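You operate a simulated robot arm through the tools that you are given. There is no shell and no other tool. Be economical: measure what you need, move in short steps, check, and stop when the job is done.

Carry out the task below with a simulated robot arm. There is one attempt and no reset: what you move stays moved.

TASK
Put the mallet from the rubber mat on top of the red sheet on the top of the rework bench.

It is judged by the outcome, as a careful person would: the job done as asked, and still so three seconds after it is handed in. It fails if anything else is knocked over, pushed out of place, dropped, spilled or broken.

THE ROBOT
A 6-joint arm with a two-finger parallel gripper, fixed in place. Base frame: the origin is at the foot of the arm, x ahead of it, y to its left, z up; the work surface is at about z = 0. Lengths are in mm, angles in degrees, forces in N, time in s.
With the tool pointing down near the work surface it reaches from about 160 to 420 mm from the base axis. Its first joint turns from -66.0 to 66.0 degrees. Payload 1.57 kg.
Tool frame: the origin (TCP) lies between the finger pads and is the grasp point; the fingertips stand 30 mm ahead of it; z points along the fingers, y is the line along which they close. The gripper opens to 80 mm. The fingers are 17 mm wide and 12 mm thick; the gripper's body (40 by 82 mm) begins 80 mm behind the TCP.
Orientation is told as [roll, pitch, yaw] about the base's x, y, z axes, in that order, counted from this pose: with the fingers straight down and closing along the base's y, the tool's x points along the base's -x, its y along +y and its z along -z.

THE INTERFACE
- The arm moves only by the tool jog_arm. Its argument "increments" is a list of rows, each an object (a shift or turn left out is 0, a gripper value left out holds the last) with "linear": the shift along the base's x, y, z in units of 25 mm (1.0 is 25 mm), a list of three; "dr": the turn, a rotation vector about the base's x, y, z in units of 8 degrees (1.0 is 8 degrees), a list of three; "gripper": the finger opening in mm, from 0 to 80. In form: [{"linear": [x, y, z], "dr": [rx, ry, rz], "gripper": gripper}, ...]. A call has 1 to 12 rows; each row shifts and turns the commanded pose from where the row before left it. A call with a number of a shift or a turn outside -1 to 1 is refused whole. A row lasts 0.2 s, in which the tool goes at most 50 mm and 8.6 degrees; a call with a longer step from one row to the next is refused whole, and so is a gripper value outside its range. A pose out of reach is approached as far as the arm can. The call stops where the force on the tool passes 40 N (or 10 N more than at its start, if that is more) or the arm is blocked; 0.2 s more then pass. The fingers move at their own pace (about 153 mm/s each) and stop on an object; they squeeze with about 38 N. The grip force told is the motor's: it shows also when the fingers shut on nothing. Time passes only in rows, and 0.2 s behind the last, so rows that do not move let the fingers close. It gives the time, the measured TCP pose, the force on the tool (base axes), the opening and the grip force at its end, in the units of the frame above (readings bear some noise).
- Cameras (640 x 400 px; columns grow to the right, rows downward): "scene" is fixed at [42.8, -319.4, 428.7]; the picture's right is [0.88, -0.47, 0.00], its down [-0.24, -0.46, -0.85] and it looks along [0.40, 0.75, -0.52] (base axes); focal length 358 px, centre (320, 200). "wrist" rides on the gripper at [-32, 0, -78] in the tool frame; the picture's right is [0.00, -1.00, 0.00], its down [0.97, 0.00, -0.24] and it looks along [0.24, 0.00, 0.97] (tool axes); focal length 218 px, centre (320, 200).
- snapshot(camera): a new picture of that camera. No time passes.
- point_at(camera, pixels): for up to 12 pixels [column, row] of the newest picture of that camera ("zoom" is the newest enlarged one), the place [x, y, z] in the base frame of the surface seen there, good to about 2 mm. No time passes.
- inspect(camera, box): a new picture of the part [left, top, right, bottom] of that camera's present view, enlarged. No time passes.
- finish_job(): hands the job in; it is judged then, once.

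Work in short steps. Measure before you move; look again where a grasp or a placing could have gone wrong, and mend it. You have 60 turns and 20 pictures in all, the two below and enlarged ones among them. Open the gripper and draw the arm clear of the work before you hand the job in, unless the task says otherwise; then end with one line.

The tools are called after ">>>" as name(argument=value, ...) on one line, values as JSON. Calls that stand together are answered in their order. jog_arm: Moves the arm, as the interface text tells. Its arguments: {"type":"object","properties":{"increments":{"type":"array","items":{"type":"object","properties":{"linear":{"type":"array","items":{"type":"number"}},"dr":{"type":"array","items":{"type":"number"}},"gripper":{"type":"number"}}}}},"required":["increments"]} The other tools are called the same way: snapshot (camera) takes a picture; point_at (camera, pixels) gives the place of the surface under pixels of a picture; inspect (camera, box) takes an enlarged picture of a part of a camera's view; finish_job () hands the job in.

At the start:

```text
time: 0.0
position: [209.8, 178.3, 226.6]
orientation: [0.0, 0.0, 0.0]
force: [0.6, 1.0, -1.0]
grip_width: 80.0
grip_force: 0.1
```

scene: 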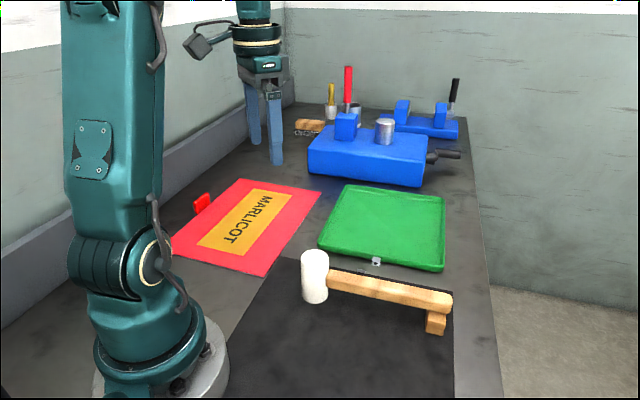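
wrist: 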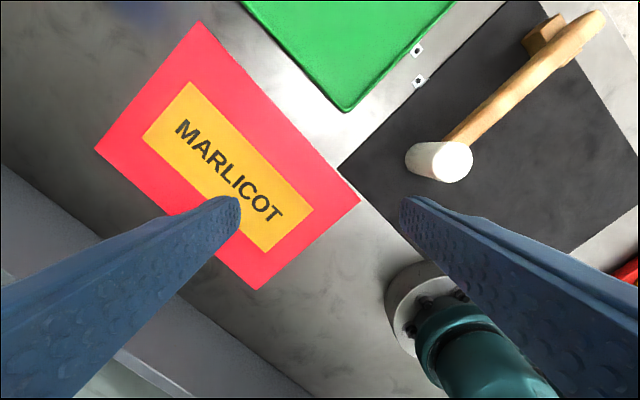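

The mallet lies on the black mat: head at (314,277), handle to (450,300), with a block at (436,322) in the scene view. The red sheet is at (245,225). I'll measure these first.

>>> point_at(camera="scene", pixels=[[315, 256], [314, 290], [335, 278], [390, 290], [445, 298], [436, 318], [436, 330], [240, 182], [318, 192], [262, 272], [175, 250], [203, 203]])

>>> inspect(camera="scene", box=[280, 230, 480, 355])

>>> point_at(camera="wrist", pixels=[[455, 162], [422, 160], [460, 140], [510, 90], [570, 40], [545, 35], [200, 25], [355, 200], [257, 287], [98, 148], [230, 180]])

>>> inspect(camera="scene", box=[160, 160, 330, 280])

```text
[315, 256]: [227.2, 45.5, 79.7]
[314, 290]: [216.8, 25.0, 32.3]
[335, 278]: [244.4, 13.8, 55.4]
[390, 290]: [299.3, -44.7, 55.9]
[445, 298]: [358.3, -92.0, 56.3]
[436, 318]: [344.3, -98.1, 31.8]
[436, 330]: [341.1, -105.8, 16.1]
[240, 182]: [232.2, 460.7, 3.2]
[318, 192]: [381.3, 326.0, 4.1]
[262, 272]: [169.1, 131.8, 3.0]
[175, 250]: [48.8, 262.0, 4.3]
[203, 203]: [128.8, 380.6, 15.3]
```

```text
3.20 times, centred on (380, 292) of scene
```

zoom: 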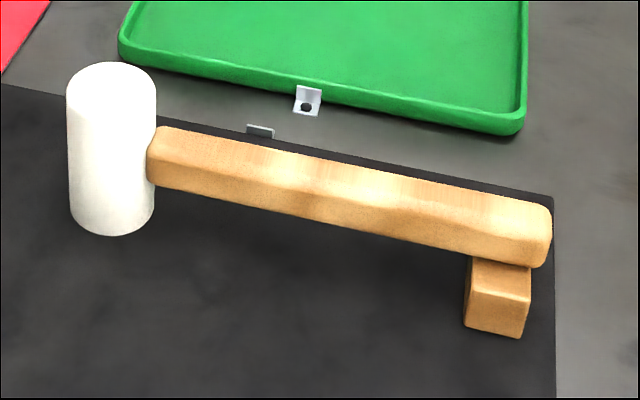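

```text
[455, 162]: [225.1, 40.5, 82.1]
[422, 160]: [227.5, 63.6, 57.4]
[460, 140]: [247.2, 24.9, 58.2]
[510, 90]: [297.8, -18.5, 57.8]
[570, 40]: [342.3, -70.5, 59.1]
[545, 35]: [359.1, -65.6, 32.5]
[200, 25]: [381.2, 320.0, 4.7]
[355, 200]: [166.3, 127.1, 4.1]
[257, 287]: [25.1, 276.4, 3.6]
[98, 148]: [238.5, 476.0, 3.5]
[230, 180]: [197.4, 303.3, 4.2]
```

```text
3.33 times, centred on (245, 220) of scene
```

zoom: 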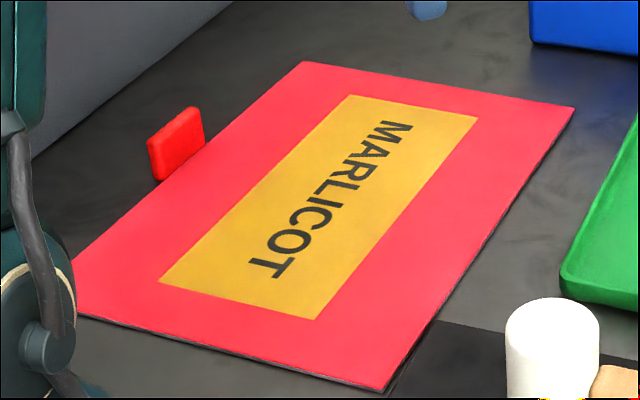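

Mallet: the head stands upright to z≈82, and a separate block props the handle, which points along about -44°. The sheet is about 288×205 mm, centred at (203,300), with its long axis at +42°. I'll grip the handle near the head and later turn it along that axis. First I'll hover over the grip point with yaw -44 and look.

>>> jog_arm(increments=[{"linear": [0.19, -0.8, -0.1], "dr": [0, 0, -0.69], "gripper": 60}, {"linear": [0.19, -0.8, -0.1], "dr": [0, 0, -0.69]}, {"linear": [0.19, -0.8, -0.1], "dr": [0, 0, -0.69]}, {"linear": [0.19, -0.8, -0.1], "dr": [0, 0, -0.69]}, {"linear": [0.19, -0.8, -0.1], "dr": [0, 0, -0.69]}, {"linear": [0.19, -0.8, -0.1], "dr": [0, 0, -0.69]}, {"linear": [0.19, -0.8, -0.1], "dr": [0, 0, -0.69]}, {"linear": [0.19, -0.8, -0.1], "dr": [0, 0, -0.69]}])

>>> snapshot(camera="wrist")

```text
time: 1.8
position: [249.4, 17.4, 206.3]
orientation: [0.0, 0.0, -44.3]
force: [-0.8, 0.1, -0.7]
grip_width: 60.0
grip_force: 0.0
```

```text
15 pictures are left
```

wrist: 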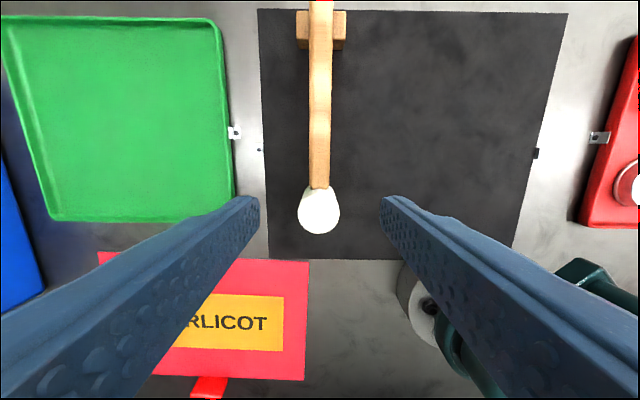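

The handle is at column 319 and vertical in the image, so the yaw is aligned. I'll measure its edges.

>>> point_at(camera="wrist", pixels=[[313, 180], [327, 180], [320, 180], [314, 120], [326, 120], [320, 60], [320, 5], [319, 215], [300, 30], [341, 30], [302, 210], [338, 210]])

```text
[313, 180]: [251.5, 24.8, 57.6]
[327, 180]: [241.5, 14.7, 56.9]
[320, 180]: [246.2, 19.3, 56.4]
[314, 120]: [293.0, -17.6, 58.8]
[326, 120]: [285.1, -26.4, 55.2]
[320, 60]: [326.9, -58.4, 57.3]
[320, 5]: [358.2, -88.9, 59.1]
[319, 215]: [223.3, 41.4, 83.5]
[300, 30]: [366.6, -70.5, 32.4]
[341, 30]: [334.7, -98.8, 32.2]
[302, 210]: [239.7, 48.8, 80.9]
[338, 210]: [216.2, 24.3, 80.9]
```

The handle axis passes through (246,19)–(327,-58), with its top at 57 and bottom at about 34. I'll descend to TCP z≈47 at (252,14), about 38 mm from the head's centre.

>>> jog_arm(increments=[{"linear": [0.1, -0.14, -1]}, {"linear": [0, 0, -1]}, {"linear": [0, 0, -1]}, {"linear": [0, 0, -1]}, {"linear": [0, 0, -1]}, {"linear": [0, 0, -0.7]}, {"linear": [0, 0, -0.67]}])

>>> snapshot(camera="scene")

```text
time: 3.4
position: [252.2, 15.2, 46.4]
orientation: [0.0, 0.0, -44.2]
force: [0.5, -1.0, -0.4]
grip_width: 59.7
grip_force: 0.1
```

```text
14 pictures are left
```

scene: 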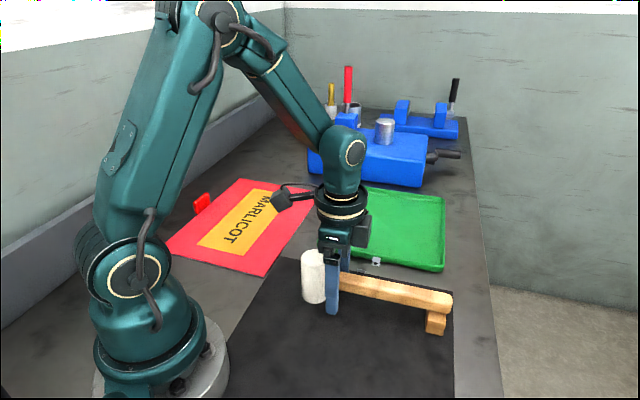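

The fingers straddle the handle. I'll close and lift a little.

>>> jog_arm(increments=[{"gripper": 10}, {"gripper": 10}, {"gripper": 10}, {"linear": [0, 0, 0.2]}, {"linear": [0, 0, 0.4]}, {"linear": [0, 0, 0.6]}])

>>> snapshot(camera="scene")

```text
time: 4.8
position: [251.9, 14.0, 78.0]
orientation: [-0.1, 0.0, -44.1]
force: [-0.1, -0.3, -3.2]
grip_width: 21.6
grip_force: 34.4
```

```text
13 pictures are left
```

scene: 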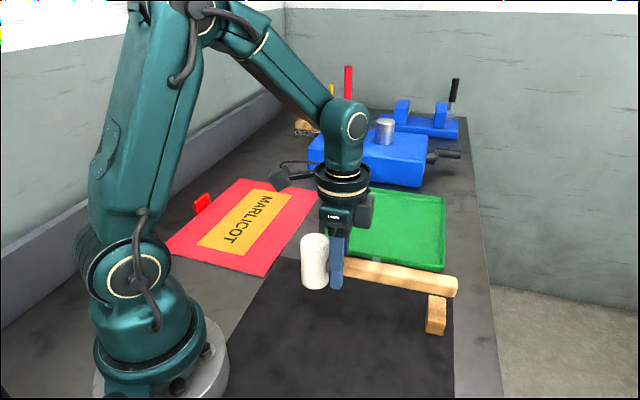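

Held level, and the block stayed put. I'll lift, then swing to above (168,268) while yawing +86°.

>>> jog_arm(increments=[{"linear": [0, 0, 1]}, {"linear": [0, 0, 1]}, {"linear": [0, 0, 0.9]}])

>>> jog_arm(increments=[{"linear": [-0.28, 0.847, 0], "dr": [0, 0, 0.896]}, {"linear": [-0.28, 0.847, 0], "dr": [0, 0, 0.896]}, {"linear": [-0.28, 0.847, 0], "dr": [0, 0, 0.896]}, {"linear": [-0.28, 0.847, 0], "dr": [0, 0, 0.896]}, {"linear": [-0.28, 0.847, 0], "dr": [0, 0, 0.896]}, {"linear": [-0.28, 0.847, 0], "dr": [0, 0, 0.896]}, {"linear": [-0.28, 0.847, 0], "dr": [0, 0, 0.896]}, {"linear": [-0.28, 0.847, 0], "dr": [0, 0, 0.896]}, {"linear": [-0.28, 0.847, 0], "dr": [0, 0, 0.896]}, {"linear": [-0.28, 0.847, 0], "dr": [0, 0, 0.896]}, {"linear": [-0.28, 0.847, 0], "dr": [0, 0, 0.896]}, {"linear": [-0.28, 0.847, 0], "dr": [0, 0, 0.896]}])

>>> snapshot(camera="scene")

>>> snapshot(camera="wrist")

```text
time: 5.6
position: [253.2, 15.6, 149.9]
orientation: [-0.1, 0.0, -44.3]
force: [1.1, 0.5, -2.9]
grip_width: 21.5
grip_force: 34.9
```

```text
time: 8.2
position: [176.8, 263.7, 150.4]
orientation: [0.1, 0.0, 42.0]
force: [-0.3, 1.0, -3.0]
grip_width: 21.8
grip_force: 35.0
out of reach, approached as far as the arm can: row 12
```

```text
12 pictures are left
```

scene: 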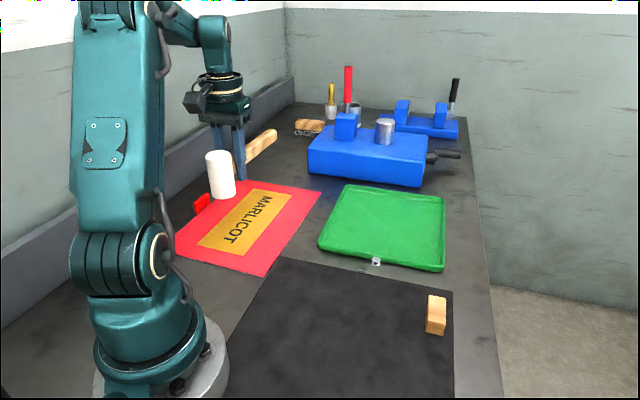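

```text
11 pictures are left
```

wrist: 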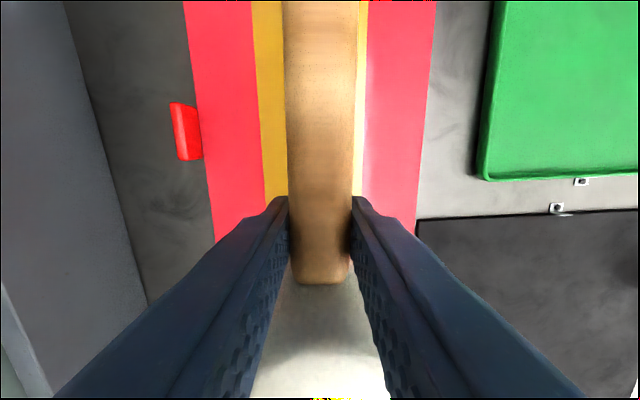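

I'm over the sheet at (177,264), near the joint limit. That's fine, because it puts the mallet's middle about 10 mm from the sheet's centre. I'll bring the command back into reach, tilt about 11° so the handle end comes down with the head, and descend partway.

>>> jog_arm(increments=[{"linear": [0.44, -0.3, 0]}, {"linear": [0, 0, -0.7], "dr": [-0.234, 0.26, 0]}, {"linear": [0, 0, -0.7], "dr": [-0.234, 0.26, 0]}, {"linear": [0, 0, -0.7], "dr": [-0.234, 0.26, 0]}, {"linear": [0, 0, -0.7], "dr": [-0.234, 0.26, 0]}])

>>> snapshot(camera="scene")

```text
time: 9.4
position: [187.3, 257.2, 81.0]
orientation: [0.0, 11.2, 41.9]
force: [0.5, -0.5, -2.5]
grip_width: 21.8
grip_force: 34.5
```

```text
10 pictures are left
```

scene: 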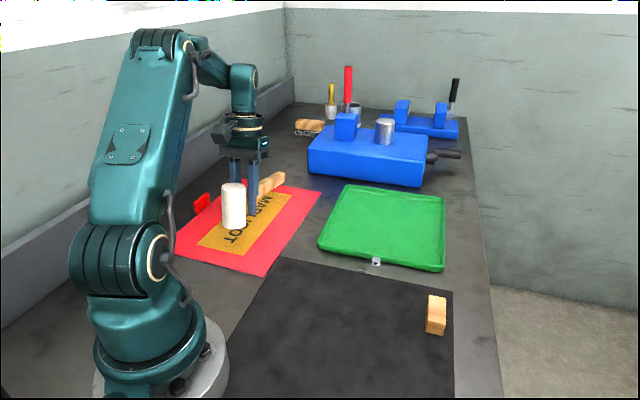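

I'll check the tilt and clearance of the handle end.

>>> inspect(camera="scene", box=[190, 150, 330, 238])

>>> point_at(camera="scene", pixels=[[265, 183], [280, 177], [233, 185], [234, 225], [280, 185]])

```text
4.55 times, centred on (260, 194) of scene
```

zoom: 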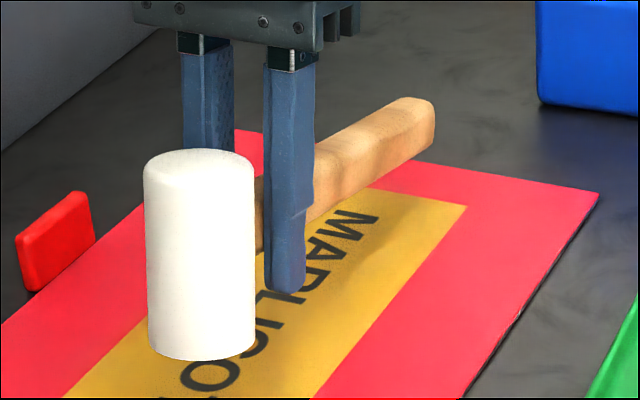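

```text
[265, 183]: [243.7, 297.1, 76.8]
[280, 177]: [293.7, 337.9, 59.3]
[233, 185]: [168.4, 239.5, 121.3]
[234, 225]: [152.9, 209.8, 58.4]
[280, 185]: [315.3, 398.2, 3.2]
```

The handle slopes down as wanted, and the mallet is well inside the sheet. I'll descend, going gently near contact.

>>> jog_arm(increments=[{"linear": [0, 0, -0.6]}, {"linear": [0, 0, -0.5]}, {"linear": [0, 0, -0.12]}, {"linear": [0, 0, 0]}])

```text
time: 10.4
position: [186.9, 256.7, 50.0]
orientation: [-0.1, 11.2, 42.0]
force: [-0.5, -0.9, -2.2]
grip_width: 21.9
grip_force: 34.2
```

>>> jog_arm(increments=[{"linear": [0, 0, -0.08]}, {"linear": [0, 0, 0]}])

>>> jog_arm(increments=[{"linear": [0, 0, -0.06]}, {"linear": [0, 0, 0]}])

```text
time: 11.0
position: [186.1, 256.5, 47.7]
orientation: [0.1, 11.1, 41.8]
force: [-2.2, -3.2, 6.6]
grip_width: 22.0
grip_force: 34.4
```

```text
time: 11.6
position: [186.9, 256.7, 47.8]
orientation: [0.0, 11.1, 42.0]
force: [-1.7, -0.8, 4.3]
grip_width: 21.6
grip_force: 35.2
```

Contact: the force turned to about +5 N. I'll open gradually.

>>> jog_arm(increments=[{"gripper": 26}, {"gripper": 32}, {"gripper": 45}, {"gripper": 60}, {"gripper": 60}])

>>> inspect(camera="scene", box=[170, 130, 330, 230])

```text
time: 12.8
position: [186.4, 256.7, 47.3]
orientation: [-0.1, 11.1, 42.0]
force: [0.4, 0.0, -0.5]
grip_width: 59.8
grip_force: 0.0
```

```text
4.00 times, centred on (250, 180) of scene
```

zoom: 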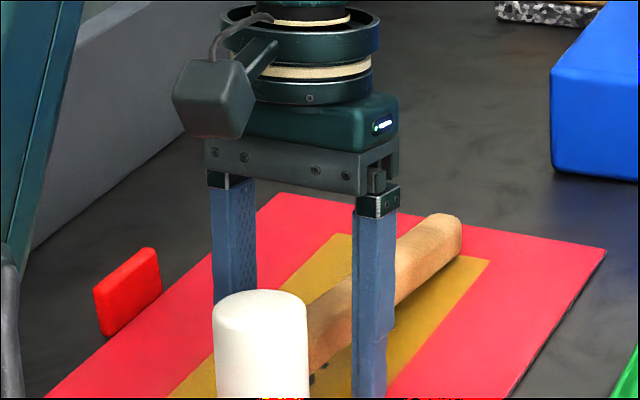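

Released, and the mallet rests on the sheet. I'll retract along the tool axis, then straighten.

>>> jog_arm(increments=[{"linear": [0.07, 0.06, 0.5]}, {"linear": [0.11, 0.1, 0.8]}, {"linear": [0.13, 0.12, 0.9]}, {"linear": [0.13, 0.12, 0.9]}, {"linear": [0.13, 0.12, 0.9]}, {"linear": [0, -0.3, 0.9]}, {"linear": [0, -1, 0.5], "dr": [0.3, -0.3, 0]}, {"linear": [0, -1, 0], "dr": [0.3, -0.3, 0]}, {"linear": [0, -1, 0]}, {"linear": [0, -1, 0]}, {"linear": [0, -1, 0]}])

>>> snapshot(camera="scene")

>>> snapshot(camera="wrist")

```text
time: 15.2
position: [201.8, 136.8, 182.7]
orientation: [0.3, 4.4, 42.0]
force: [-0.3, -0.2, -0.1]
grip_width: 60.0
grip_force: 0.1
```

```text
7 pictures are left
```

scene: 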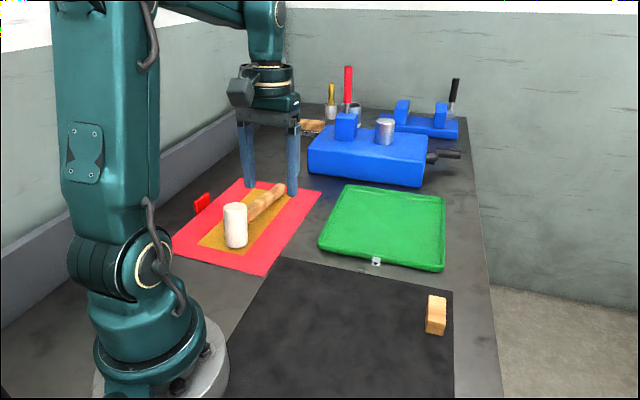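

```text
6 pictures are left
```

wrist: 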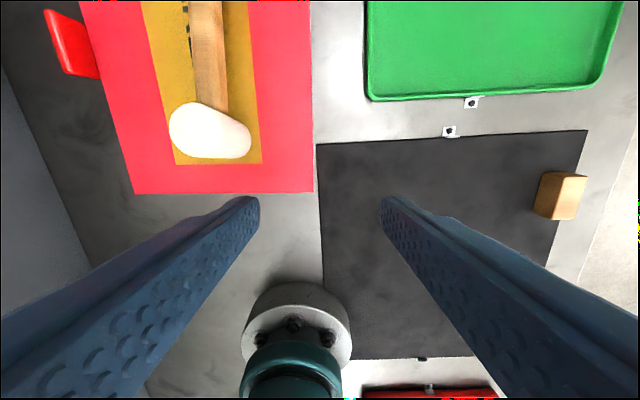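

The mallet lies wholly on the red sheet, nothing else has moved, and the arm is clear.

>>> finish_job()

```text
The job is handed in.
```

The mallet is now resting on the red sheet, fully inside its edges. The gripper is open, the arm is clear, and nothing else was moved.
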